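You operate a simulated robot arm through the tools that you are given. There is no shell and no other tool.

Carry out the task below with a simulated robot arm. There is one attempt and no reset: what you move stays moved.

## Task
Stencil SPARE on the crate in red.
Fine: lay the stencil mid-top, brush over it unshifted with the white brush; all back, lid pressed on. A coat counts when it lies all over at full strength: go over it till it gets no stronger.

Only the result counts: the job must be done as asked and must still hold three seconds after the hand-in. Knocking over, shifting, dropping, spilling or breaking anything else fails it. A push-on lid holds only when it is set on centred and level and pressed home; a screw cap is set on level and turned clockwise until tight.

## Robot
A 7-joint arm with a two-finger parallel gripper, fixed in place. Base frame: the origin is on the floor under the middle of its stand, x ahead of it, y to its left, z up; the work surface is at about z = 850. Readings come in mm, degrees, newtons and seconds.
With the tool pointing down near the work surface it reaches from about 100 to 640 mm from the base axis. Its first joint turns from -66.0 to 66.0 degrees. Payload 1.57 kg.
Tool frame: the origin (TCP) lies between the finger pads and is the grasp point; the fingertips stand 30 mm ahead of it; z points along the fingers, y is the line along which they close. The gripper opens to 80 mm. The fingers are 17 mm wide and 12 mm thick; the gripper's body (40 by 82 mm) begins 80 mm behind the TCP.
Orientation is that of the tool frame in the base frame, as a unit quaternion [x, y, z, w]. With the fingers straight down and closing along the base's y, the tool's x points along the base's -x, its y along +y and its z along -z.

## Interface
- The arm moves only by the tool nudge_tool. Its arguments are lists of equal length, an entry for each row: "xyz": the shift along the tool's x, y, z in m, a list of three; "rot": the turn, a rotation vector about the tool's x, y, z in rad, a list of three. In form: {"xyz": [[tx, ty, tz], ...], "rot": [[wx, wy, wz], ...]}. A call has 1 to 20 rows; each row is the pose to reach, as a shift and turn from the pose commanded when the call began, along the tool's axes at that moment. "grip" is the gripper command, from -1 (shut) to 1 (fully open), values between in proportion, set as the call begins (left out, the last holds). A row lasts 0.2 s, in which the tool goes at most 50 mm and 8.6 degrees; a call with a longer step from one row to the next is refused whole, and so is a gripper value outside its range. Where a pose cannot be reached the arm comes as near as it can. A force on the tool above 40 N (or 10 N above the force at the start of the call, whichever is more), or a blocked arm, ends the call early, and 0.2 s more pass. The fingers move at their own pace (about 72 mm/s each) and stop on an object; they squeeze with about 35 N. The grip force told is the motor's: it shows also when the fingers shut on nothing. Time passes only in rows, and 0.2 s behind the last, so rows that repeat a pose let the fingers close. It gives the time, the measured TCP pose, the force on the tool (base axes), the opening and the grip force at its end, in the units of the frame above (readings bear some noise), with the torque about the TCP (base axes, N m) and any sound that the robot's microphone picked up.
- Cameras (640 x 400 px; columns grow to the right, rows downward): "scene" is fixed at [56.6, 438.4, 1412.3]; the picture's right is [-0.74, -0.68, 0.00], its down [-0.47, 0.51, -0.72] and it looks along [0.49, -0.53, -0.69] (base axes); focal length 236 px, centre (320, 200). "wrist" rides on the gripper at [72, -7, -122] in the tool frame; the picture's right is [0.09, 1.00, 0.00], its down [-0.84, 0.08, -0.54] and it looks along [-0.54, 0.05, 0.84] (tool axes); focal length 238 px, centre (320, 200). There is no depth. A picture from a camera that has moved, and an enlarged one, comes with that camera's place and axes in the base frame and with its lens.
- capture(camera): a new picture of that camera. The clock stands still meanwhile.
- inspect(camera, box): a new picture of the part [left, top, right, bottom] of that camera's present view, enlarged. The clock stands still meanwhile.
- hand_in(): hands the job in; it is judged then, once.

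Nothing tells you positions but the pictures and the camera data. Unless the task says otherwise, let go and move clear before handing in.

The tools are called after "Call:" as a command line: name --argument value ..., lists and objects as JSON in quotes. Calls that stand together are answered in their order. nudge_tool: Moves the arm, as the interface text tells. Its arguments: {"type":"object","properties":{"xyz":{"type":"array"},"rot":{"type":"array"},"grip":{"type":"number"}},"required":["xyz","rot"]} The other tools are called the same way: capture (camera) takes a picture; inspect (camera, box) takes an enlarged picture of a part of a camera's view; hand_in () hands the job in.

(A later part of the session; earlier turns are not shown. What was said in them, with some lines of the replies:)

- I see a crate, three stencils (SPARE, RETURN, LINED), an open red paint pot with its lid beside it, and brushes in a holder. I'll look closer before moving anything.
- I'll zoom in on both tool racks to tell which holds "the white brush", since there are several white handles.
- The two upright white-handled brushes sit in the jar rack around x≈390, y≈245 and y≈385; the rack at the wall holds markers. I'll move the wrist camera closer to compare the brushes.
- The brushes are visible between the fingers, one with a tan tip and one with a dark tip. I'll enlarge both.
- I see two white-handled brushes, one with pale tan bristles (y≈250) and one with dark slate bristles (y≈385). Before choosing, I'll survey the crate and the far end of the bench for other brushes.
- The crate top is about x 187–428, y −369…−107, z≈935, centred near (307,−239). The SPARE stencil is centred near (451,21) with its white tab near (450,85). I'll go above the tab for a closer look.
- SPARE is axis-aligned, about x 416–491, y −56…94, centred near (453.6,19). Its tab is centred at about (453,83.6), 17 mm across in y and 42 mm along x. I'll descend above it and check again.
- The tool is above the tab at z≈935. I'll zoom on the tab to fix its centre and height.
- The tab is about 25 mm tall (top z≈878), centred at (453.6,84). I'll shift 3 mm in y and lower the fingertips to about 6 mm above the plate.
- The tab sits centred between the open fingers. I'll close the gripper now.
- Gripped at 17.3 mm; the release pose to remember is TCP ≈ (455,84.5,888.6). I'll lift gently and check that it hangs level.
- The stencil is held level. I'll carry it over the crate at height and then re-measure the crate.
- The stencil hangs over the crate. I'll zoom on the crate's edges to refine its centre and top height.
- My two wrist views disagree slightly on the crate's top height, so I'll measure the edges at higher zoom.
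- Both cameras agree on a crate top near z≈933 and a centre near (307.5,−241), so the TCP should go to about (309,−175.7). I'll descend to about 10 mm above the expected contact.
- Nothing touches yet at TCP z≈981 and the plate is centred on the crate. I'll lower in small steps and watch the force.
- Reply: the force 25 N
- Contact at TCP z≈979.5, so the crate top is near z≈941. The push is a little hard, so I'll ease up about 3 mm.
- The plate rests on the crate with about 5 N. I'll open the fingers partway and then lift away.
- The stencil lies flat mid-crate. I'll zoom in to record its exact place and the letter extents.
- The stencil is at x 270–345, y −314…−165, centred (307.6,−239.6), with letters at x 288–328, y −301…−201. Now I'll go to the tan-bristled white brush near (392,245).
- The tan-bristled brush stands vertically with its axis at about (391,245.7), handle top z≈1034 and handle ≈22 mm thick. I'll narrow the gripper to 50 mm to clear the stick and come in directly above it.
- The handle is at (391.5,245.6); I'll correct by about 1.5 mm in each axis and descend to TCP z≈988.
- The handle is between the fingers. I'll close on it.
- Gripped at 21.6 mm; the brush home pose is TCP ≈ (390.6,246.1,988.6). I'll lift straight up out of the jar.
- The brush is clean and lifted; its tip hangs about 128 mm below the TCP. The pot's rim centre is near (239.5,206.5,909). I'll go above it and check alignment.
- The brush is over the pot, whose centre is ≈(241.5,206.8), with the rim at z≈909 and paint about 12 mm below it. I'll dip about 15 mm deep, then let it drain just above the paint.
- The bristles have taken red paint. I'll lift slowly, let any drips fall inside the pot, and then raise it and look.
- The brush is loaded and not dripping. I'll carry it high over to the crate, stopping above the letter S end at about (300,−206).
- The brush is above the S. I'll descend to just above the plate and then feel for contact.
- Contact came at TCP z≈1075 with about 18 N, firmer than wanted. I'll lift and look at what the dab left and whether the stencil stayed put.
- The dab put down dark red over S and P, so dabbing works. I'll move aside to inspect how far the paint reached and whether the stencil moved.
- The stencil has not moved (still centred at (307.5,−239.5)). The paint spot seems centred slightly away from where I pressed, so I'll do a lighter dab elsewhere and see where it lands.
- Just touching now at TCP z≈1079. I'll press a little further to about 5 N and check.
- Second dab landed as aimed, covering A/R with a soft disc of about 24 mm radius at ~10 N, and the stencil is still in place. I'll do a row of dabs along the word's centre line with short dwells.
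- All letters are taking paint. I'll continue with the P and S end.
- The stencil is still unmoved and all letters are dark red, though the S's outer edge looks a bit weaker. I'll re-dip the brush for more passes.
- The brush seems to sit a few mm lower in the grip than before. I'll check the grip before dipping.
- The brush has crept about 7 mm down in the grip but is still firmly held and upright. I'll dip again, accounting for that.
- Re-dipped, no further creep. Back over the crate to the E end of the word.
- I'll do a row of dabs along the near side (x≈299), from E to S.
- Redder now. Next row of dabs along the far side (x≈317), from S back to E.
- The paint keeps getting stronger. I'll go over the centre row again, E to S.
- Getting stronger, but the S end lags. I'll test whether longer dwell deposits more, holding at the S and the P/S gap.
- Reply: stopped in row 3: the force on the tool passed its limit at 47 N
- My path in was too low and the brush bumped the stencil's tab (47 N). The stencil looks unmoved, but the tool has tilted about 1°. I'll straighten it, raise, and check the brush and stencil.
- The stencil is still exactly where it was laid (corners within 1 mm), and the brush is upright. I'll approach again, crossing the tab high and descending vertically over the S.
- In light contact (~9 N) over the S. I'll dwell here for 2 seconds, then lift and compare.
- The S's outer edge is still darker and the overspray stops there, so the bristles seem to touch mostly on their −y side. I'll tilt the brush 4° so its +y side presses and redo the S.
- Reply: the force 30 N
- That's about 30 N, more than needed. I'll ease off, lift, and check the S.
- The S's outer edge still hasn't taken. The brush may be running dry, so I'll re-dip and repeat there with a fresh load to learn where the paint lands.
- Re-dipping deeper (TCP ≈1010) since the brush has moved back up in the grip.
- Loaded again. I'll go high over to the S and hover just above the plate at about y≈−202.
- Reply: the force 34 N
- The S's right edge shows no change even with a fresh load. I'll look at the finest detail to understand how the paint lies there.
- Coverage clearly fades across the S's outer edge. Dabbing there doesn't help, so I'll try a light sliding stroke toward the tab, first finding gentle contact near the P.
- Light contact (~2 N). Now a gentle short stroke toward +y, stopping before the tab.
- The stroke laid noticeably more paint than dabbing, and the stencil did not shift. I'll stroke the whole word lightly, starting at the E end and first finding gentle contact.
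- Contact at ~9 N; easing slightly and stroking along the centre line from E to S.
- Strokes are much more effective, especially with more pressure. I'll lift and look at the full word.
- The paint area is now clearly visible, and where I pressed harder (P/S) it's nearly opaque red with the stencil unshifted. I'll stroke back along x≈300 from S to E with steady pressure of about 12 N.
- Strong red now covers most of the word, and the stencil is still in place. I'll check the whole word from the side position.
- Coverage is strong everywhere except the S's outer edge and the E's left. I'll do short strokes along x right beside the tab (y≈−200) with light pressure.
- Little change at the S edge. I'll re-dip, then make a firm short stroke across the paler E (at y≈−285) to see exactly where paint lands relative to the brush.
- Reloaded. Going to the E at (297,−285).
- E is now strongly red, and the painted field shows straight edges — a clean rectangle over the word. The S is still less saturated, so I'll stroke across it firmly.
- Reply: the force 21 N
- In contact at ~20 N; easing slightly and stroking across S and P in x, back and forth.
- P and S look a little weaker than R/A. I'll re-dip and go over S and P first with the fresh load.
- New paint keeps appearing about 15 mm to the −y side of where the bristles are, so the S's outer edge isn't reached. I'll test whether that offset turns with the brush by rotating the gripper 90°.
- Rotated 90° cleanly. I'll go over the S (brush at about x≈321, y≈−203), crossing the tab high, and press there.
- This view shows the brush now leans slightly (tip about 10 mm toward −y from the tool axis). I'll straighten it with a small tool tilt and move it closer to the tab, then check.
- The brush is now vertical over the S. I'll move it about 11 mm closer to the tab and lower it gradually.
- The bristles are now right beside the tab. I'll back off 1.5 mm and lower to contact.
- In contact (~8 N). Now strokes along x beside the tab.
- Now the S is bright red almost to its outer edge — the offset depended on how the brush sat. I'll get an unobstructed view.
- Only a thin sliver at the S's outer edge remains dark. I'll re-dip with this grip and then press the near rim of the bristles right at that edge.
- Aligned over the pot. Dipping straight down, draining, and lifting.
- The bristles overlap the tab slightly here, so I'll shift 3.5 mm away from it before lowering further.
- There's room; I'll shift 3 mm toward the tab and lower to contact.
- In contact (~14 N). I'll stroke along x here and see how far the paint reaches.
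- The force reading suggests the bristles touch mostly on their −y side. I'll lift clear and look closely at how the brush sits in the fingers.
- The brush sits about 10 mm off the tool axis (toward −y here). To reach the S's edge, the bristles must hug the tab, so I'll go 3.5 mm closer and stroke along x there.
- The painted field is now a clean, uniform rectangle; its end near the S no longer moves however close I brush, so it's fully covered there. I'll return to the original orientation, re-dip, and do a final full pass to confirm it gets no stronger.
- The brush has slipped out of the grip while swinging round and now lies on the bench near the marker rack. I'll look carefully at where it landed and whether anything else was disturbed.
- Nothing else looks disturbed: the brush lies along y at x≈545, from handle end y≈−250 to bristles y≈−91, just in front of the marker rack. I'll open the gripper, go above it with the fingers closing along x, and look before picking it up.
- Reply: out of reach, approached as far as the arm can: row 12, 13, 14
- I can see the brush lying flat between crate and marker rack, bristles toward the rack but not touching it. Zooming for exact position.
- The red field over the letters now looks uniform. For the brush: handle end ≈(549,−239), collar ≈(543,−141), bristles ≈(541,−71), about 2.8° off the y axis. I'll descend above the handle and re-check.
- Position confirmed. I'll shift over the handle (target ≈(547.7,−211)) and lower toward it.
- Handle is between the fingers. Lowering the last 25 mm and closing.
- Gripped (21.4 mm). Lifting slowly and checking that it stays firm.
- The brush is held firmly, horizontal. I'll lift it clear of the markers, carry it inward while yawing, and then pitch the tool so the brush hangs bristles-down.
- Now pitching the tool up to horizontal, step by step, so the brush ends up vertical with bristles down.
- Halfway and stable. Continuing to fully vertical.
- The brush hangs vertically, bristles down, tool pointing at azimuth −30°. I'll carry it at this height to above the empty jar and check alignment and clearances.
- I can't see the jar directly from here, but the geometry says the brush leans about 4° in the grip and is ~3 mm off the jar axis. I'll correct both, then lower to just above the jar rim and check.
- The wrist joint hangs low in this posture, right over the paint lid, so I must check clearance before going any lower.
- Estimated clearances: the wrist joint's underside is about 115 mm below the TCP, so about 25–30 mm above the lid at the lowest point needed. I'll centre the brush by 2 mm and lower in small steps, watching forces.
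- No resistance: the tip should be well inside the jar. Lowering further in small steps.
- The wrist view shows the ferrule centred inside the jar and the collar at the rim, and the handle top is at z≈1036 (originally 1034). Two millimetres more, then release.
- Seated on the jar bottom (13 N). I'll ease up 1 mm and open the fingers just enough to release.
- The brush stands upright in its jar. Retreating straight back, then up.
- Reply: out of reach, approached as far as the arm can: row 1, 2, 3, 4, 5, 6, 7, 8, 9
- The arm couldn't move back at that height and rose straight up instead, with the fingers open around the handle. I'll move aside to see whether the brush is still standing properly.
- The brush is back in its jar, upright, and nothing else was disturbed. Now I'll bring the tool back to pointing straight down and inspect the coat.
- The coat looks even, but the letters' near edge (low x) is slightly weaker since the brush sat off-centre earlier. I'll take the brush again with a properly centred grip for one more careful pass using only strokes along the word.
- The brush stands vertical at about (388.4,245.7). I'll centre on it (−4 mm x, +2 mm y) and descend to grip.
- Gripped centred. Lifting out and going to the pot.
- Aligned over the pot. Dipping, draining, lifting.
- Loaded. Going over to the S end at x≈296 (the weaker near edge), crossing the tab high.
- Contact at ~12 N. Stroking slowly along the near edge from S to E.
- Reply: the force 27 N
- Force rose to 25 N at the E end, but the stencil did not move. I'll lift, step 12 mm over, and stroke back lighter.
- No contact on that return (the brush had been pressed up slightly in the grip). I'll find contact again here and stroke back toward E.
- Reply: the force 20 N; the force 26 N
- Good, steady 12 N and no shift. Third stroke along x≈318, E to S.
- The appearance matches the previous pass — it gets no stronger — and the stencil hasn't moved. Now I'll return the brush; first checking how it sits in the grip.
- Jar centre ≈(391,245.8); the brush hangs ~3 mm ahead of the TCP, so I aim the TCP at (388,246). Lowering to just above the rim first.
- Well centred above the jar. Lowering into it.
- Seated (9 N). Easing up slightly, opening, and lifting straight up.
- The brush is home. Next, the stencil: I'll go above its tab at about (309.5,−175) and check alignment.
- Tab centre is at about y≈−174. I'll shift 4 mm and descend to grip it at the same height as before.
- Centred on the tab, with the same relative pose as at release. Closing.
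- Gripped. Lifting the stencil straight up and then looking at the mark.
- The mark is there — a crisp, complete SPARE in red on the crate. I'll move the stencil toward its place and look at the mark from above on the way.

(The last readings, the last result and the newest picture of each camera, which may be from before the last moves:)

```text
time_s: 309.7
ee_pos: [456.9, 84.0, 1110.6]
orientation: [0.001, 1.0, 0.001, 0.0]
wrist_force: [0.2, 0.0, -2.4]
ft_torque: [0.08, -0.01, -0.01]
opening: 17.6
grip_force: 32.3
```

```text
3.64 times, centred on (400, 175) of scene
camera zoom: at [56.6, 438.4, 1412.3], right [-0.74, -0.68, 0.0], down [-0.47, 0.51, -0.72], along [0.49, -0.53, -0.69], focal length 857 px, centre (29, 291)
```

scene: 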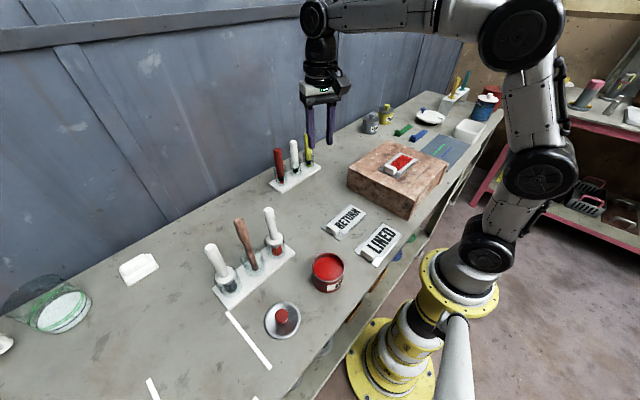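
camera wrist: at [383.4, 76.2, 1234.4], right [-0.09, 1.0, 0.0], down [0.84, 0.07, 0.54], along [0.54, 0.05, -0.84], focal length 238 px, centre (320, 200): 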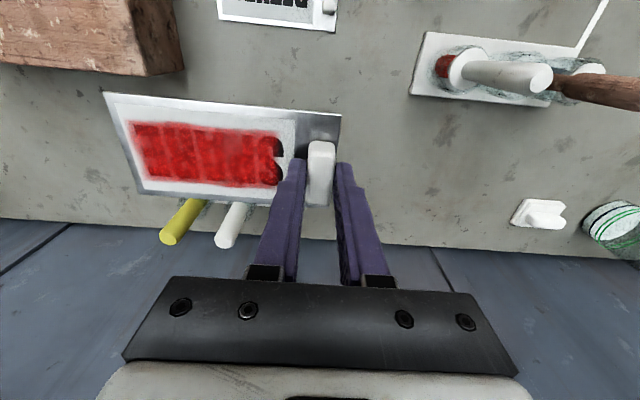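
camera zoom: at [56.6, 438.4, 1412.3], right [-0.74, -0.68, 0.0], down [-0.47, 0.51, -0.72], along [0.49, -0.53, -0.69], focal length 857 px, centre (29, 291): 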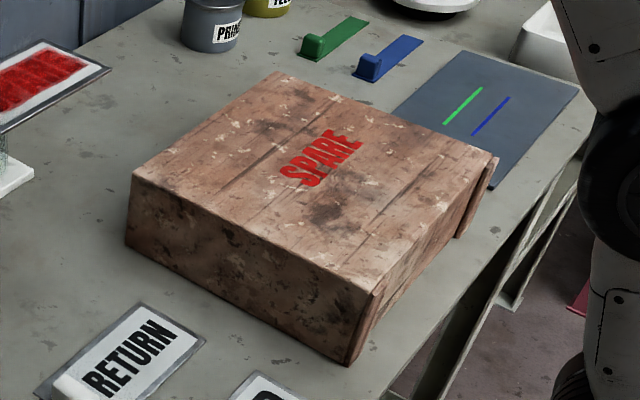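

The mark is uniform and saturated, S included. Now I'll return the SPARE stencil to its original place, first to ~20 mm above the bench.

Call:
nudge_tool --xyz '[[0.0014, 0.0015, 0.04], [0.0014, 0.0015, 0.08], [0.0014, 0.0015, 0.12], [0.0014, 0.0015, 0.16], [0.0014, 0.0015, 0.19], [0.0014, 0.0015, 0.202], [0.0014, 0.0015, 0.202]]' --rot '[[0, 0, 0], [0, 0, 0], [0, 0, 0], [0, 0, 0], [0, 0, 0], [0, 0, 0], [0, 0, 0]]'

Call:
capture --camera "wrist"

Call:
inspect --camera "scene" --box '[265, 140, 365, 230]'

```text
time_s: 311.3
ee_pos: [453.6, 83.3, 908.7]
orientation: [0.002, 1.0, 0.0, -0.001]
wrist_force: [-0.4, -0.1, -2.5]
ft_torque: [0.1, 0.03, -0.02]
opening: 17.5
grip_force: 32.4
```

```text
taken
camera wrist: at [381.7, 77.6, 1032.6], right [-0.09, 1.0, 0.0], down [0.84, 0.07, 0.54], along [0.54, 0.05, -0.84], focal length 238 px, centre (320, 200)
```

wrist: 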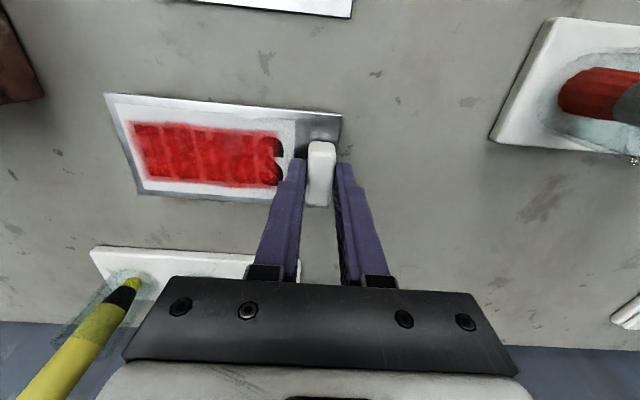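

```text
4.44 times, centred on (315, 185) of scene
camera zoom: at [56.6, 438.4, 1412.3], right [-0.74, -0.68, 0.0], down [-0.47, 0.51, -0.72], along [0.49, -0.53, -0.69], focal length 1048 px, centre (342, 267)
```

zoom: 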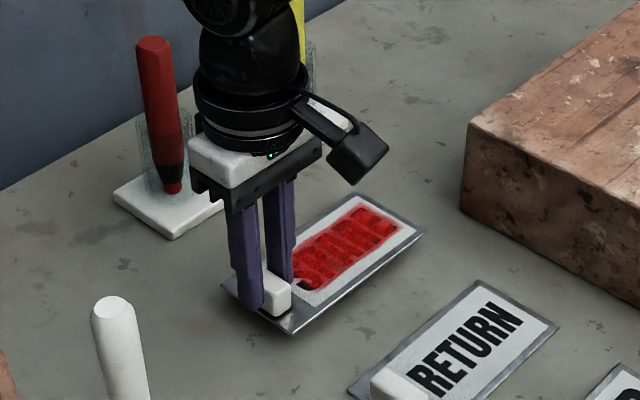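

Aligned with the original pose within a millimetre. Lowering the last 20 mm gently.

Call:
nudge_tool --xyz '[[0, 0, 0.008], [0, 0, 0.014], [0, 0, 0.0175], [0, 0, 0.0175]]' --rot '[[0, 0, 0], [0, 0, 0], [0, 0, 0], [0, 0, 0]]'

Call:
nudge_tool --xyz '[[0, 0, 0.001], [0, 0, 0.0015], [0, 0, 0.0015]]' --rot '[[0, 0, 0], [0, 0, 0], [0, 0, 0]]'

```text
time_s: 312.3
ee_pos: [454.6, 83.6, 891.1]
orientation: [0.001, 1.0, 0.0, -0.002]
wrist_force: [0.1, 0.1, -1.4]
ft_torque: [0.1, 0.01, -0.01]
opening: 17.6
grip_force: 32.1
```

```text
time_s: 313.1
ee_pos: [454.2, 84.4, 889.9]
orientation: [0.001, 1.0, 0.0, -0.002]
wrist_force: [-1.1, -0.9, 3.1]
ft_torque: [-0.05, 0.13, 0.0]
opening: 17.6
grip_force: 32.5
```

Resting on the bench. Releasing and lifting clear, then comparing with the original position.

Call:
nudge_tool --xyz '[[0, 0, 0], [0, 0, 0], [0, 0, 0]]' --rot '[[0, 0, 0], [0, 0, 0], [0, 0, 0]]' --grip 0.0

Call:
nudge_tool --xyz '[[0, 0, -0.01], [0, 0, -0.03], [0, 0, -0.06], [0, 0, -0.1], [0.0, 0, -0.12], [0.0, 0, -0.12]]' --rot '[[0, 0, 0], [0, 0, 0], [0, 0, 0], [0, 0, 0], [0, 0, 0], [0, 0, 0]]'

Call:
inspect --camera "wrist" --box '[180, 60, 360, 180]'

Call:
inspect --camera "scene" --box '[295, 185, 345, 225]'

Call:
capture --camera "scene"

```text
time_s: 313.9
ee_pos: [452.8, 84.7, 889.9]
orientation: [0.001, 1.0, 0.0, -0.001]
wrist_force: [0.9, 0.9, 0.4]
ft_torque: [0.0, -0.01, 0.04]
opening: 40.0
grip_force: 0.0
```

```text
time_s: 315.3
ee_pos: [454.6, 84.4, 1009.2]
orientation: [0.001, 1.0, 0.0, -0.001]
wrist_force: [0.7, -0.7, -0.4]
ft_torque: [-0.02, 0.01, 0.0]
opening: 39.7
grip_force: 0.1
```

```text
3.33 times, centred on (270, 120) of wrist
camera zoom: at [381.8, 78.5, 1133.1], right [-0.09, 1.0, 0.0], down [0.84, 0.07, 0.54], along [0.54, 0.05, -0.84], focal length 794 px, centre (487, 467)
```

zoom: 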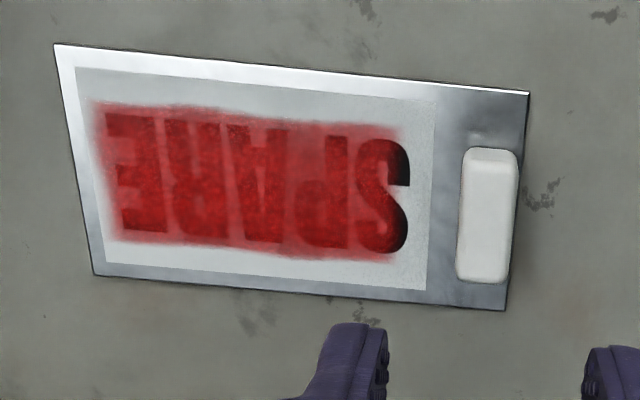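

```text
10.00 times, centred on (320, 205) of scene
camera zoom: at [56.6, 438.4, 1412.3], right [-0.74, -0.68, 0.0], down [-0.47, 0.51, -0.72], along [0.49, -0.53, -0.69], focal length 2358 px, centre (320, 150)
```

zoom: 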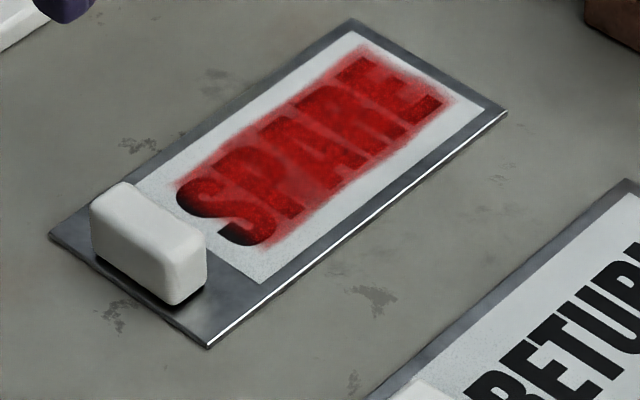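

```text
taken
```

scene: 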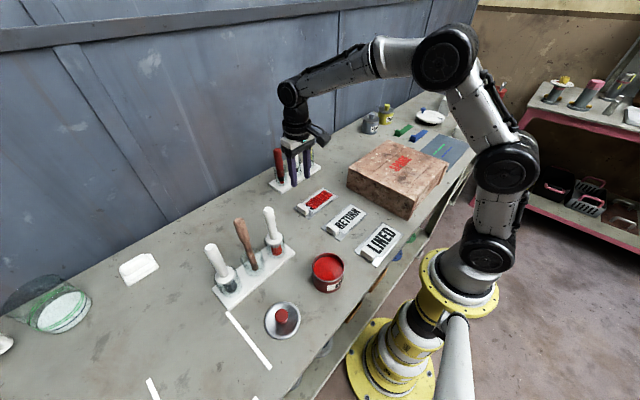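

The stencil is back exactly in place. Last: the lid. I'll rise and go over it at about (248,350) for a close look.

Call:
nudge_tool --xyz '[[0.01, 0, -0.04], [0.02, 0.0, -0.08], [0.045, 0.03, -0.11], [0.075, 0.06, -0.12], [0.105, 0.095, -0.12], [0.13, 0.13, -0.12], [0.155, 0.165, -0.12], [0.18, 0.2, -0.12], [0.2, 0.235, -0.12], [0.2066, 0.2646, -0.1], [0.2066, 0.2646, -0.07], [0.2066, 0.2646, -0.07]]' --rot '[[0, 0, 0], [0, 0, 0], [0, 0, 0], [0, 0, 0], [0, 0, 0], [0, 0, 0], [0, 0, 0], [0, 0, 0], [0, 0, 0], [0, 0, 0], [0, 0, 0], [0, 0, 0]]' --grip 0.5

Call:
capture --camera "wrist"

Call:
inspect --camera "scene" --box '[250, 240, 360, 350]'

```text
time_s: 317.9
ee_pos: [246.6, 351.1, 1078.8]
orientation: [0.001, 1.0, 0.0, -0.002]
wrist_force: [-0.2, 0.5, -0.2]
ft_torque: [0.02, 0.0, -0.02]
opening: 60.3
grip_force: 0.0
```

```text
taken
camera wrist: at [173.9, 343.7, 1202.1], right [-0.09, 1.0, 0.0], down [0.84, 0.07, 0.54], along [0.54, 0.05, -0.84], focal length 238 px, centre (320, 200)
```

wrist: 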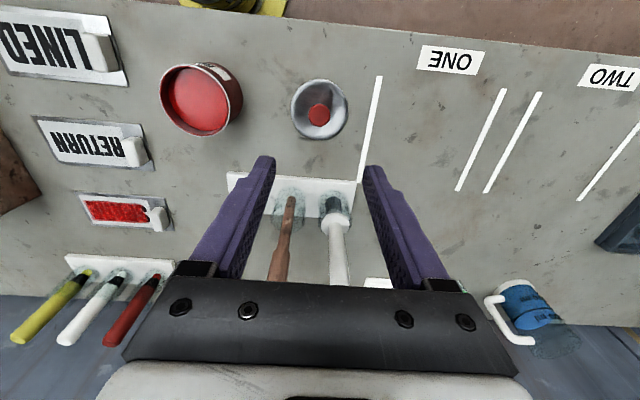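

```text
3.64 times, centred on (305, 295) of scene
camera zoom: at [56.6, 438.4, 1412.3], right [-0.74, -0.68, 0.0], down [-0.47, 0.51, -0.72], along [0.49, -0.53, -0.69], focal length 857 px, centre (374, -146)
```

zoom: 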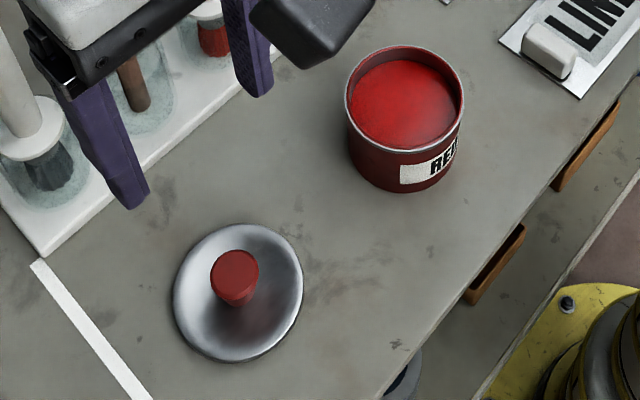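

Call:
inspect --camera "wrist" --box '[270, 60, 390, 160]'

Call:
inspect --camera "wrist" --box '[140, 45, 270, 150]'

Call:
inspect --camera "scene" --box '[260, 290, 310, 345]'

```text
4.00 times, centred on (330, 110) of wrist
camera zoom: at [173.9, 343.7, 1202.1], right [-0.09, 1.0, 0.0], down [0.84, 0.07, 0.54], along [0.54, 0.05, -0.84], focal length 953 px, centre (280, 560)
```

zoom: 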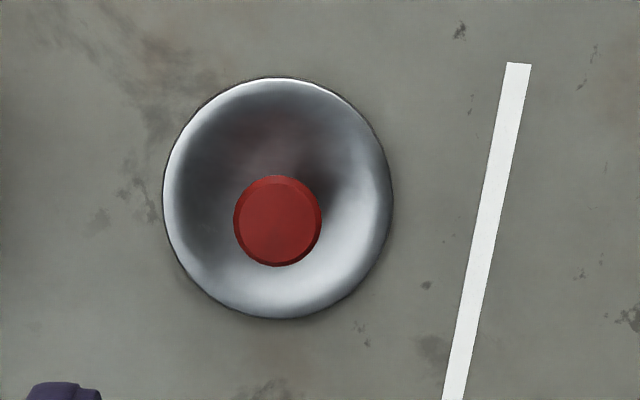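

```text
3.81 times, centred on (205, 98) of wrist
camera zoom: at [173.9, 343.7, 1202.1], right [-0.09, 1.0, 0.0], down [0.84, 0.07, 0.54], along [0.54, 0.05, -0.84], focal length 908 px, centre (758, 590)
```

zoom: 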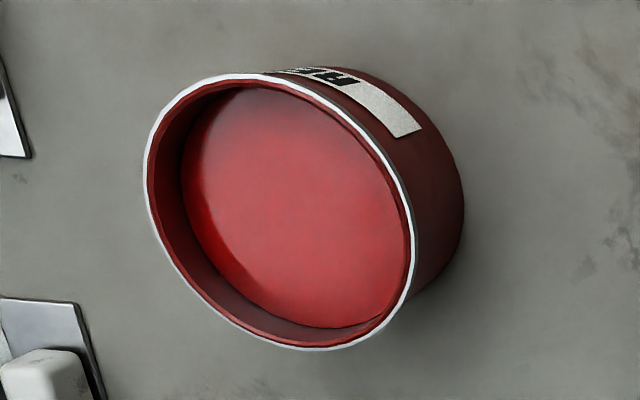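

```text
7.27 times, centred on (285, 318) of scene
camera zoom: at [56.6, 438.4, 1412.3], right [-0.74, -0.68, 0.0], down [-0.47, 0.51, -0.72], along [0.49, -0.53, -0.69], focal length 1715 px, centre (574, -654)
```

zoom: 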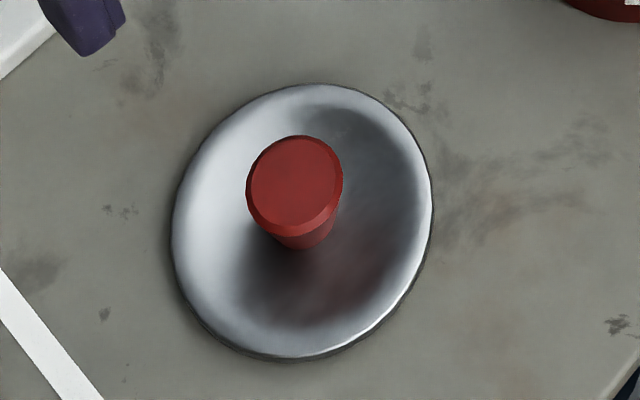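

The lid is ≈80 mm across, centred at about (247.5,351), with a tapered knob ~27 mm wide, top z≈888. I'll descend above it with a narrower opening and check.

Call:
nudge_tool --xyz '[[-0.0005, 0, 0.04], [-0.0005, 0, 0.08], [-0.0005, 0, 0.12], [-0.0005, 0, 0.135], [-0.0005, 0, 0.135]]' --rot '[[0, 0, 0], [0, 0, 0], [0, 0, 0], [0, 0, 0], [0, 0, 0]]' --grip 0.12

Call:
capture --camera "wrist"

Call:
inspect --camera "scene" --box '[245, 260, 325, 345]'

```text
time_s: 319.1
ee_pos: [247.7, 350.4, 944.5]
orientation: [0.001, 1.0, 0.001, -0.001]
wrist_force: [-0.4, 0.5, 0.7]
ft_torque: [0.02, -0.02, 0.01]
opening: 44.8
grip_force: 0.0
```

```text
taken
camera wrist: at [174.7, 343.4, 1067.7], right [-0.09, 1.0, 0.0], down [0.84, 0.07, 0.54], along [0.54, 0.05, -0.84], focal length 238 px, centre (320, 200)
```

wrist: 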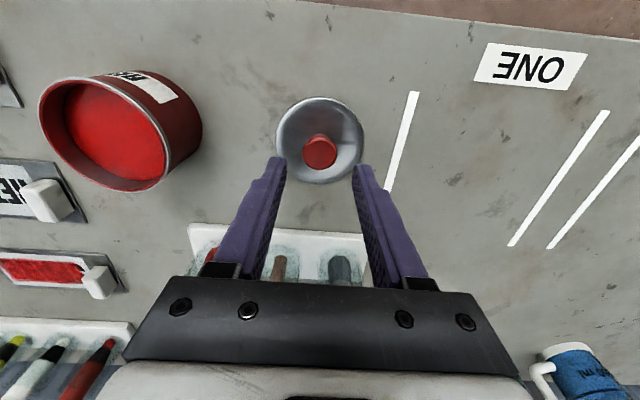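

```text
4.71 times, centred on (285, 302) of scene
camera zoom: at [56.6, 438.4, 1412.3], right [-0.74, -0.68, 0.0], down [-0.47, 0.51, -0.72], along [0.49, -0.53, -0.69], focal length 1110 px, centre (485, -282)
```

zoom: 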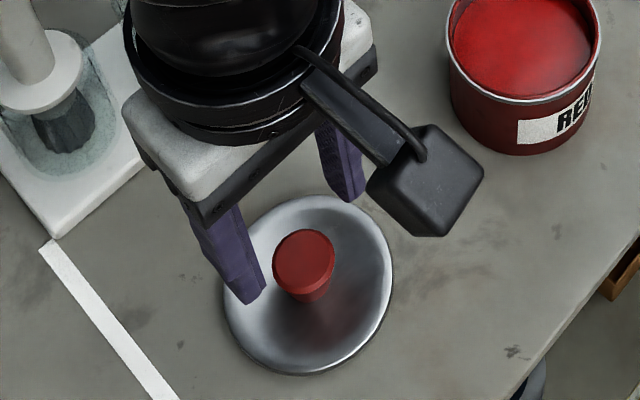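

Call:
inspect --camera "wrist" --box '[260, 80, 380, 200]'

```text
3.33 times, centred on (320, 140) of wrist
camera zoom: at [174.7, 343.4, 1067.7], right [-0.09, 1.0, 0.0], down [0.84, 0.07, 0.54], along [0.54, 0.05, -0.84], focal length 794 px, centre (320, 400)
```

zoom: 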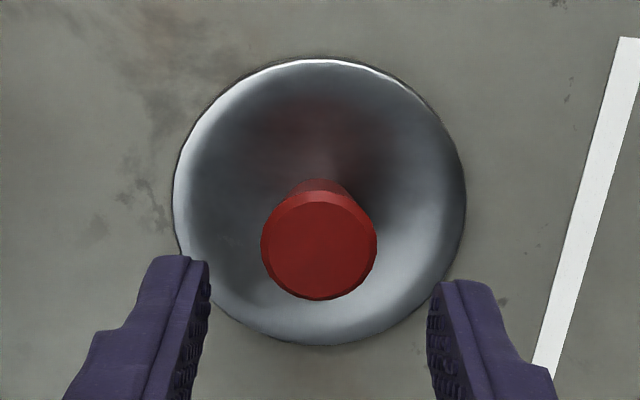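

Alignment within ~1 mm. Correcting slightly, descending around the knob, and closing.

Call:
nudge_tool --xyz '[[0.0012, 0, 0.015], [0.0012, 0, 0.03], [0.0012, 0, 0.042], [0.0012, 0, 0.0465], [0.0012, 0, 0.0465]]' --rot '[[0, 0, 0], [0, 0, 0], [0, 0, 0], [0, 0, 0], [0, 0, 0]]'

Call:
inspect --camera "scene" --box '[245, 260, 325, 345]'

Call:
nudge_tool --xyz '[[0, 0, 0], [0, 0, 0], [0, 0, 0], [0, 0, 0]]' --rot '[[0, 0, 0], [0, 0, 0], [0, 0, 0], [0, 0, 0]]' --grip -1

Call:
inspect --camera "wrist" --box '[260, 80, 380, 200]'

```text
time_s: 320.3
ee_pos: [246.7, 350.3, 898.3]
orientation: [0.001, 1.0, 0.0, 0.0]
wrist_force: [-0.2, 0.1, 0.5]
ft_torque: [-0.03, -0.01, -0.01]
opening: 44.9
grip_force: 0.1
```

```text
4.71 times, centred on (285, 302) of scene
camera zoom: at [56.6, 438.4, 1412.3], right [-0.74, -0.68, 0.0], down [-0.47, 0.51, -0.72], along [0.49, -0.53, -0.69], focal length 1110 px, centre (485, -282)
```

zoom: 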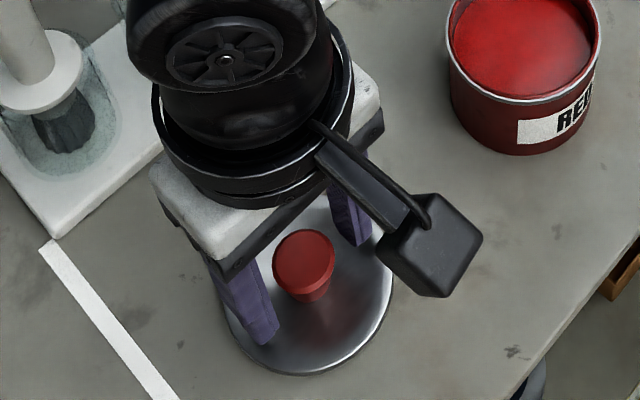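

```text
time_s: 321.3
ee_pos: [247.8, 350.7, 897.9]
orientation: [0.001, 1.0, 0.0, -0.001]
wrist_force: [-0.6, -0.3, 1.2]
ft_torque: [0.02, 0.01, -0.02]
opening: 26.0
grip_force: 35.0
```

```text
3.33 times, centred on (320, 140) of wrist
camera zoom: at [174.2, 344.4, 1021.8], right [-0.09, 1.0, 0.0], down [0.84, 0.07, 0.54], along [0.54, 0.05, -0.84], focal length 794 px, centre (320, 400)
```

zoom: 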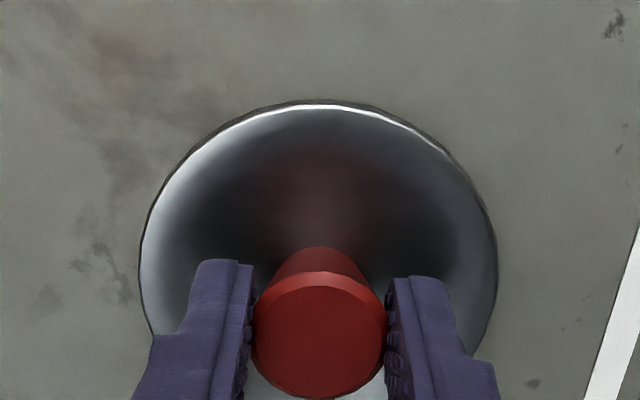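

Knob gripped (26 mm). Lifting and checking that the lid hangs level.

Call:
nudge_tool --xyz '[[0, 0, -0.005], [0, 0, -0.02], [0, 0, -0.05], [0, 0, -0.085], [0, 0, -0.11], [0, 0, -0.11]]' --rot '[[0, 0, 0], [0, 0, 0], [0, 0, 0], [0, 0, 0], [0, 0, 0], [0, 0, 0]]'

Call:
capture --camera "wrist"

Call:
inspect --camera "wrist" --box '[240, 80, 400, 220]'

Call:
inspect --camera "scene" --box '[230, 200, 350, 330]'

```text
time_s: 322.7
ee_pos: [246.5, 350.4, 1008.7]
orientation: [0.002, 1.0, 0.001, -0.001]
wrist_force: [0.1, -0.9, -0.4]
ft_torque: [0.01, 0.02, 0.0]
opening: 25.7
grip_force: 34.9
```

```text
taken
camera wrist: at [173.7, 343.8, 1132.7], right [-0.09, 1.0, 0.0], down [0.84, 0.07, 0.54], along [0.54, 0.05, -0.84], focal length 238 px, centre (320, 200)
```

wrist: 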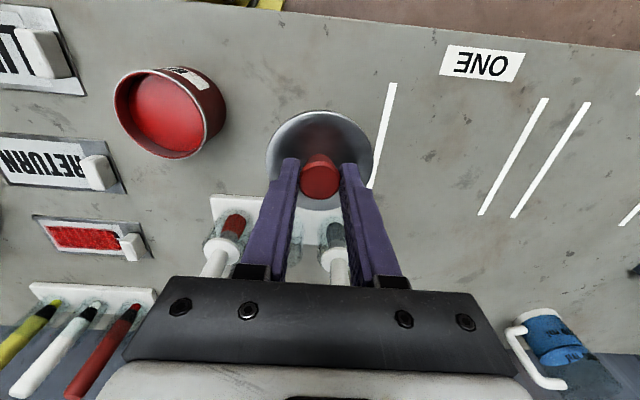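

```text
2.86 times, centred on (320, 150) of wrist
camera zoom: at [173.7, 343.8, 1132.7], right [-0.09, 1.0, 0.0], down [0.84, 0.07, 0.54], along [0.54, 0.05, -0.84], focal length 681 px, centre (320, 343)
```

zoom: 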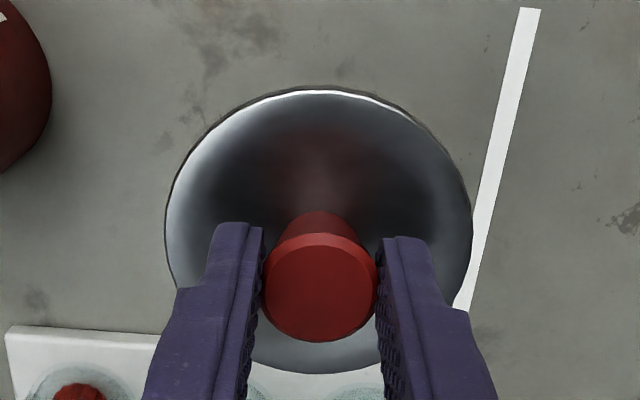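

```text
3.08 times, centred on (290, 265) of scene
camera zoom: at [56.6, 438.4, 1412.3], right [-0.74, -0.68, 0.0], down [-0.47, 0.51, -0.72], along [0.49, -0.53, -0.69], focal length 725 px, centre (412, 0)
```

zoom: 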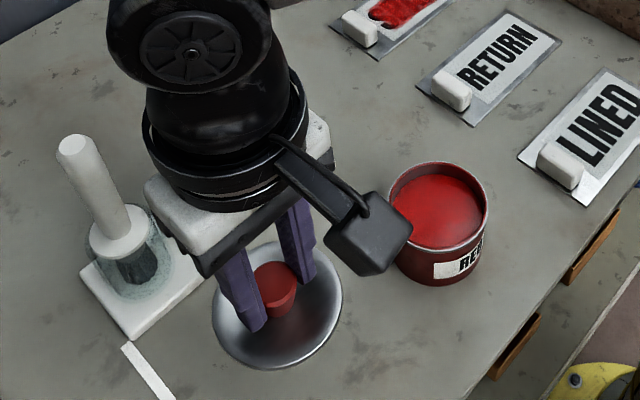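

The lid hangs level; its centre is 2.7 mm ahead of the TCP in x. I'll carry it over the pot (centre ≈(241.6,206.4)) and check alignment.

Call:
nudge_tool --xyz '[[0.002, -0.036, -0.005], [0.004, -0.072, -0.005], [0.006, -0.108, -0.005], [0.0078, -0.1435, 0.0], [0.0078, -0.1435, 0.0]]' --rot '[[0, 0, 0], [0, 0, 0], [0, 0, 0], [0, 0, 0], [0, 0, 0]]'

Call:
inspect --camera "wrist" --box '[240, 60, 400, 220]'

Call:
inspect --camera "scene" --box '[290, 200, 370, 300]'

```text
time_s: 323.9
ee_pos: [238.3, 205.1, 1010.7]
orientation: [0.001, 1.0, 0.0, -0.001]
wrist_force: [-1.2, -0.5, -0.2]
ft_torque: [0.0, 0.01, -0.03]
opening: 26.3
grip_force: 34.4
```

```text
2.50 times, centred on (320, 140) of wrist
camera zoom: at [166.3, 199.3, 1133.4], right [-0.09, 1.0, 0.0], down [0.84, 0.08, 0.54], along [0.54, 0.05, -0.84], focal length 596 px, centre (320, 350)
```

zoom: 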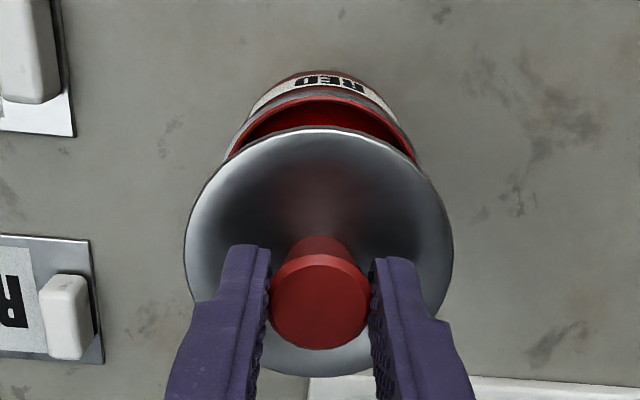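

```text
4.00 times, centred on (330, 250) of scene
camera zoom: at [56.6, 438.4, 1412.3], right [-0.74, -0.68, 0.0], down [-0.47, 0.51, -0.72], along [0.49, -0.53, -0.69], focal length 943 px, centre (280, 0)
```

zoom: 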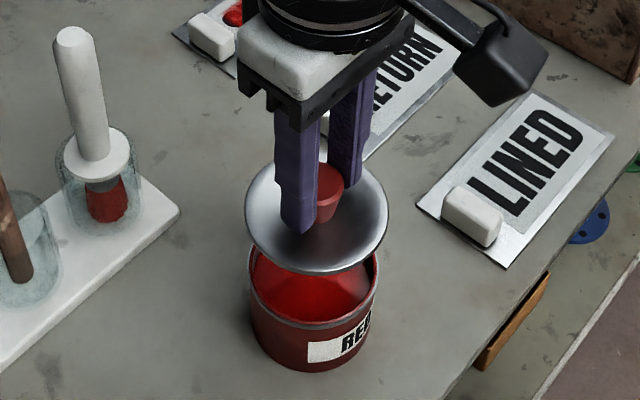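

Call:
nudge_tool --xyz '[[-0.0006, 0.0006, 0.015], [-0.0006, 0.0006, 0.03], [-0.0006, 0.0006, 0.036], [-0.0006, 0.0006, 0.036]]' --rot '[[0, 0, 0], [0, 0, 0], [0, 0, 0], [0, 0, 0]]'

Call:
inspect --camera "wrist" --box '[250, 80, 390, 220]'

Call:
inspect --camera "scene" --box '[300, 230, 360, 300]'

```text
time_s: 324.9
ee_pos: [238.7, 207.4, 972.3]
orientation: [0.001, 1.0, 0.0, -0.001]
wrist_force: [-0.7, -0.4, -0.4]
ft_torque: [0.02, -0.01, 0.02]
opening: 26.3
grip_force: 35.2
```

```text
2.86 times, centred on (320, 150) of wrist
camera zoom: at [166.3, 201.1, 1096.2], right [-0.09, 1.0, 0.0], down [0.84, 0.07, 0.54], along [0.54, 0.05, -0.84], focal length 681 px, centre (320, 343)
```

zoom: 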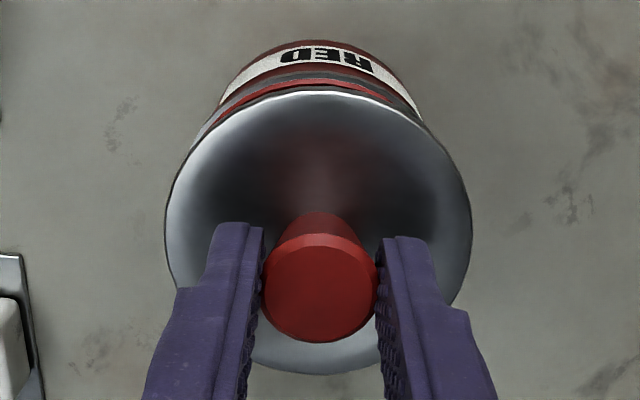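

```text
5.71 times, centred on (330, 265) of scene
camera zoom: at [56.6, 438.4, 1412.3], right [-0.74, -0.68, 0.0], down [-0.47, 0.51, -0.72], along [0.49, -0.53, -0.69], focal length 1347 px, centre (263, -171)
```

zoom: 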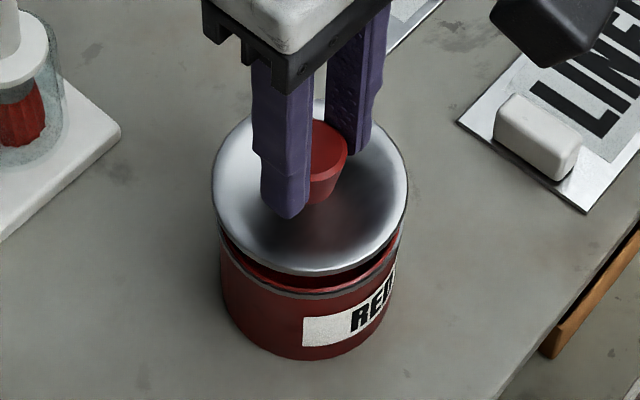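

Lid and pot axes agree within about 1 mm in both views. Lowering slowly until it touches.

Call:
nudge_tool --xyz '[[0.0003, -0.0006, 0.005], [0.0003, -0.0006, 0.01], [0.0003, -0.0006, 0.012], [0.0003, -0.0006, 0.012]]' --rot '[[0, 0, 0], [0, 0, 0], [0, 0, 0], [0, 0, 0]]'

Call:
nudge_tool --xyz '[[0, 0, 0.0015], [0, 0, 0.003], [0, 0, 0.003]]' --rot '[[0, 0, 0], [0, 0, 0], [0, 0, 0]]'

Call:
inspect --camera "scene" --box '[300, 230, 360, 300]'

Call:
inspect --camera "wrist" --box '[250, 80, 390, 220]'

```text
time_s: 325.9
ee_pos: [239.7, 205.1, 959.6]
orientation: [0.0, 1.0, 0.001, -0.001]
wrist_force: [0.2, -0.3, 0.5]
ft_torque: [-0.01, 0.01, 0.02]
opening: 26.1
grip_force: 34.7
```

```text
time_s: 326.7
ee_pos: [239.6, 206.3, 956.7]
orientation: [0.002, 1.0, 0.0, -0.001]
wrist_force: [-0.4, 0.7, -0.3]
ft_torque: [0.0, 0.04, 0.02]
opening: 26.0
grip_force: 35.5
```

```text
5.71 times, centred on (330, 265) of scene
camera zoom: at [56.6, 438.4, 1412.3], right [-0.74, -0.68, 0.0], down [-0.47, 0.51, -0.72], along [0.49, -0.53, -0.69], focal length 1347 px, centre (263, -171)
```

zoom: 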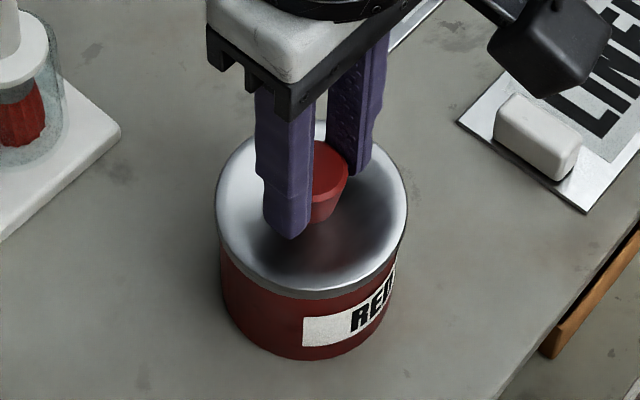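

```text
2.86 times, centred on (320, 150) of wrist
camera zoom: at [165.7, 200.2, 1080.6], right [-0.09, 1.0, 0.0], down [0.84, 0.07, 0.54], along [0.54, 0.05, -0.84], focal length 681 px, centre (320, 343)
```

zoom: 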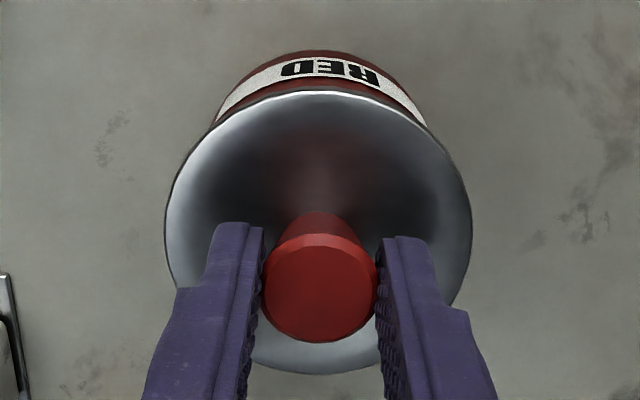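

Call:
nudge_tool --xyz '[[0, 0, 0.001], [0, 0, 0.002], [0, 0, 0.002]]' --rot '[[0, 0, 0], [0, 0, 0], [0, 0, 0]]'

Call:
nudge_tool --xyz '[[0, 0, 0.001], [0, 0, 0.002], [0, 0, 0.002]]' --rot '[[0, 0, 0], [0, 0, 0], [0, 0, 0]]'

Call:
inspect --camera "scene" --box '[300, 230, 360, 300]'

```text
time_s: 327.5
ee_pos: [239.0, 207.2, 955.6]
orientation: [0.0, 1.0, 0.0, -0.001]
wrist_force: [0.2, 0.2, -1.4]
ft_torque: [0.01, 0.03, 0.03]
opening: 25.8
grip_force: 34.5
```

```text
time_s: 328.3
ee_pos: [238.3, 206.8, 956.0]
orientation: [0.001, 1.0, 0.002, 0.001]
wrist_force: [-3.8, -2.4, 17.0]
ft_torque: [-0.05, 0.2, -0.03]
opening: 26.2
grip_force: 34.8
heard: snap
```

```text
5.71 times, centred on (330, 265) of scene
camera zoom: at [56.4, 438.2, 1412.4], right [-0.74, -0.68, 0.0], down [-0.47, 0.51, -0.72], along [0.49, -0.53, -0.69], focal length 1347 px, centre (263, -171)
```

zoom: 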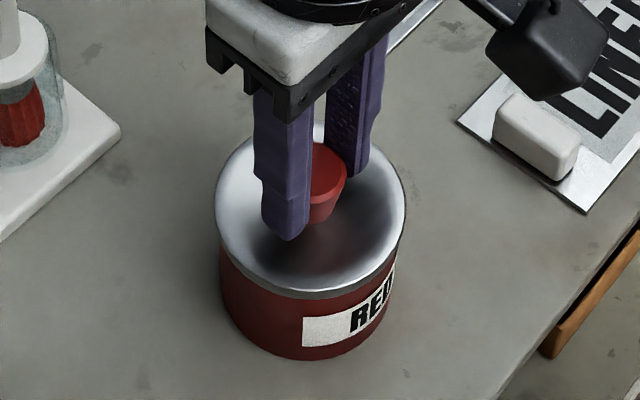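

A snap was heard — the lid is on. I'll press slightly more to be sure it's home, then ease off and release.

Call:
nudge_tool --xyz '[[0, 0, 0.0008], [0, 0, 0.0008], [0, 0, 0.0008]]' --rot '[[0, 0, 0], [0, 0, 0], [0, 0, 0]]'

Call:
nudge_tool --xyz '[[0, 0, -0.001], [0, 0, -0.002], [0, 0, -0.002]]' --rot '[[0, 0, 0], [0, 0, 0], [0, 0, 0]]'

```text
time_s: 329.1
ee_pos: [239.0, 207.0, 953.9]
orientation: [0.0, 1.0, 0.002, 0.0]
wrist_force: [-4.5, -7.4, 35.6]
ft_torque: [-0.17, -0.03, -0.03]
opening: 26.1
grip_force: 35.4
```

```text
time_s: 329.9
ee_pos: [239.0, 208.8, 952.8]
orientation: [0.0, 1.0, 0.001, -0.001]
wrist_force: [5.4, 0.0, 8.0]
ft_torque: [0.04, -0.4, -0.01]
opening: 26.1
grip_force: 34.6
```

Call:
nudge_tool --xyz '[[0, 0, -0.0005], [0, 0, -0.0005], [0, 0, -0.0005]]' --rot '[[0, 0, 0], [0, 0, 0], [0, 0, 0]]' --grip 0.12

Call:
nudge_tool --xyz '[[0, 0, -0.01], [0, 0, -0.03], [0, 0, -0.06], [0, 0, -0.1], [0, 0, -0.15], [0, 0, -0.2], [0, 0, -0.2]]' --rot '[[0, 0, 0], [0, 0, 0], [0, 0, 0], [0, 0, 0], [0, 0, 0], [0, 0, 0], [0, 0, 0]]'

Call:
capture --camera "scene"

Call:
inspect --camera "scene" --box '[295, 225, 365, 300]'

Call:
inspect --camera "wrist" --box '[250, 40, 390, 170]'

```text
time_s: 330.7
ee_pos: [239.9, 206.6, 954.8]
orientation: [0.0, 1.0, 0.0, -0.001]
wrist_force: [0.6, -0.8, 0.4]
ft_torque: [0.0, 0.02, -0.03]
opening: 44.7
grip_force: 0.2
```

```text
time_s: 332.3
ee_pos: [239.6, 206.1, 1153.4]
orientation: [0.001, 1.0, 0.0, -0.001]
wrist_force: [-0.2, -0.2, -0.8]
ft_torque: [-0.01, 0.0, 0.0]
opening: 44.7
grip_force: 0.0
```

```text
taken
```

scene: 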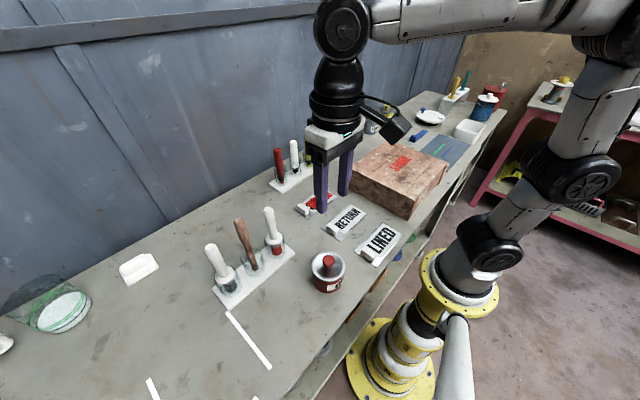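

```text
5.33 times, centred on (330, 262) of scene
camera zoom: at [56.6, 438.4, 1412.3], right [-0.74, -0.68, 0.0], down [-0.47, 0.51, -0.72], along [0.49, -0.53, -0.69], focal length 1257 px, centre (267, -133)
```

zoom: 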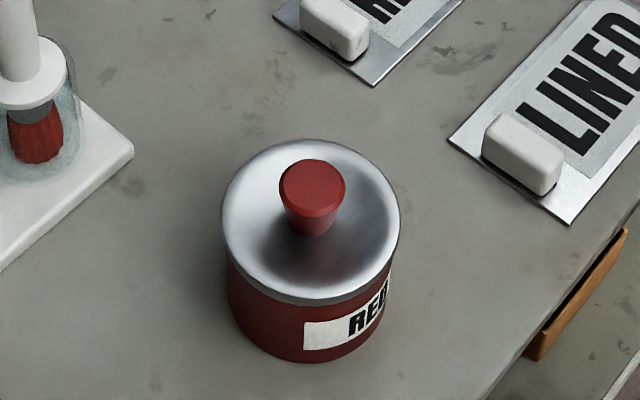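

```text
3.08 times, centred on (320, 105) of wrist
camera zoom: at [166.6, 200.1, 1277.2], right [-0.09, 1.0, 0.0], down [0.84, 0.07, 0.54], along [0.54, 0.05, -0.84], focal length 733 px, centre (320, 492)
```

zoom: 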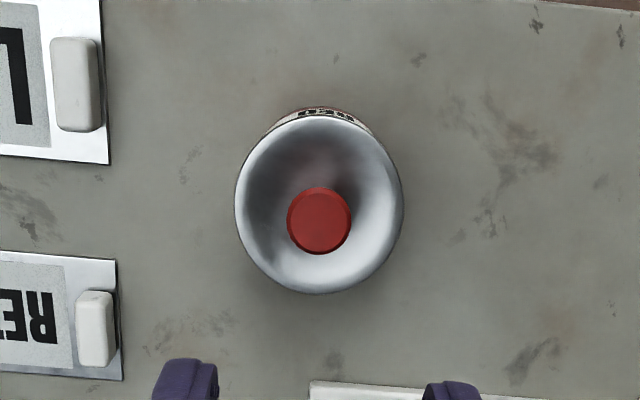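

The lid sits level and closed. A final check of the crate mark, the brush, the stencil, and the spot where the brush had fallen.

Call:
nudge_tool --xyz '[[0.0, -0.02, -0.04], [0.0, -0.04, -0.08], [0.0, -0.04, -0.08]]' --rot '[[0, 0, 0], [0, 0, 0], [0, 0, 0]]'

Call:
inspect --camera "scene" --box '[260, 110, 460, 230]'

Call:
inspect --camera "scene" --box '[190, 190, 350, 350]'

Call:
inspect --camera "scene" --box '[385, 145, 425, 178]'

Call:
capture --camera "wrist"

```text
time_s: 333.1
ee_pos: [238.2, 167.8, 1233.8]
orientation: [0.001, 1.0, 0.0, -0.002]
wrist_force: [-0.3, -0.2, 0.4]
ft_torque: [0.0, -0.01, -0.02]
opening: 44.8
grip_force: 0.0
```

```text
3.20 times, centred on (360, 170) of scene
camera zoom: at [56.6, 438.4, 1412.3], right [-0.74, -0.68, 0.0], down [-0.47, 0.51, -0.72], along [0.49, -0.53, -0.69], focal length 754 px, centre (192, 296)
```

zoom: 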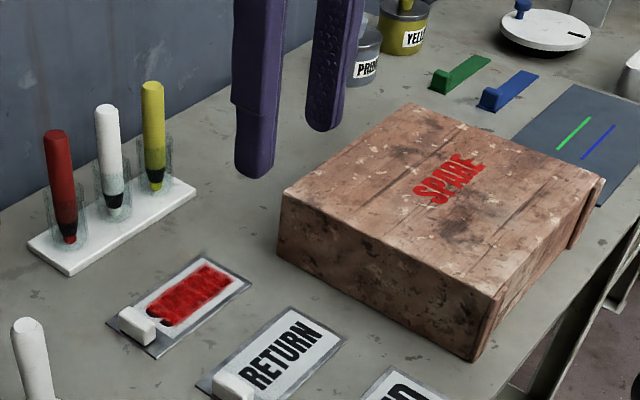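

```text
2.50 times, centred on (270, 270) of scene
camera zoom: at [56.6, 438.4, 1412.3], right [-0.74, -0.68, 0.0], down [-0.47, 0.51, -0.72], along [0.49, -0.53, -0.69], focal length 589 px, centre (445, 25)
```

zoom: 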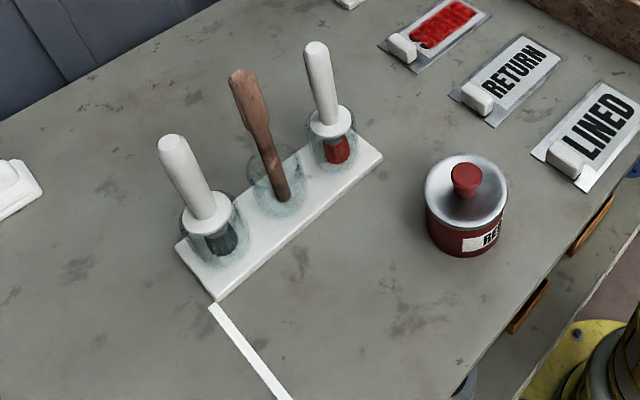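

```text
12.12 times, centred on (405, 162) of scene
camera zoom: at [56.6, 438.4, 1412.3], right [-0.74, -0.68, 0.0], down [-0.47, 0.51, -0.72], along [0.49, -0.53, -0.69], focal length 2858 px, centre (-710, 667)
```

zoom: 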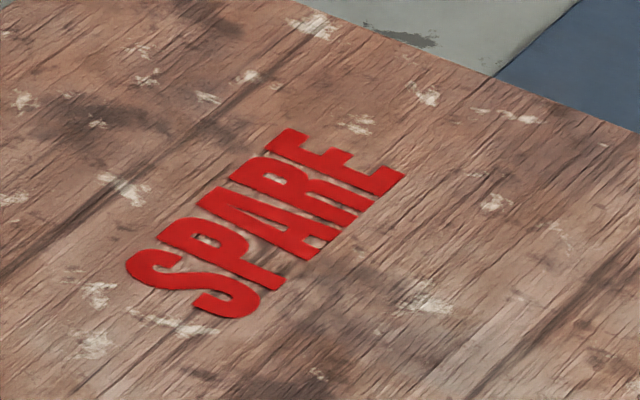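

```text
taken
camera wrist: at [166.0, 161.1, 1358.4], right [-0.09, 1.0, 0.0], down [0.84, 0.08, 0.54], along [0.54, 0.05, -0.84], focal length 238 px, centre (320, 200)
```

wrist: 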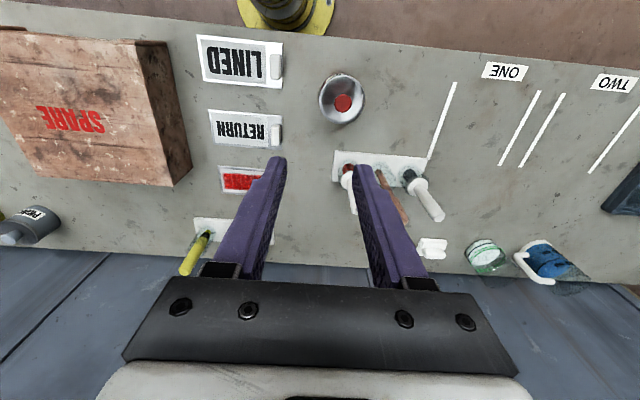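

Everything is in its final state: SPARE is evenly red and mid-top on the crate, the stencil and brush are back in their places, and the lid is snapped on. The bench shows no paint stains, the gripper is empty and clear, and I'm handing in.

Call:
hand_in

```text
The job is handed in.
```

SPARE is stencilled in red, mid-top on the crate, and the job is handed in. One thing went wrong on the way: I dropped the brush.

- **Mark:** The letters look crisp, complete and evenly red. I kept going over the stencil until another pass made no visible difference.
- **Stencil:** It stayed in place while I painted, to within about 1 mm. I put it back within about 1 mm of where it started. There is still red paint on its face.
- **Lid:** I heard it snap when I pressed it onto the red pot, and it sits level.
- **Brush choice:** Two brushes have white handles. I used the one with pale, clean-looking bristles, because the other's were dark. It is upright in its jar, still red.

**Mishaps:**
- **Dropped brush:** It slipped out of the gripper while I was swinging back to the pot and landed on the bench near the marker rack. I picked it up, put it in its jar and took it out again for the last pass. I saw nothing else moved and no paint on the bench. If a dropped tool counts as a failure, this is where it happened.
- **Bumped tab:** Earlier I knocked the brush against the stencil's tab, at about 47 N. The stencil did not move.
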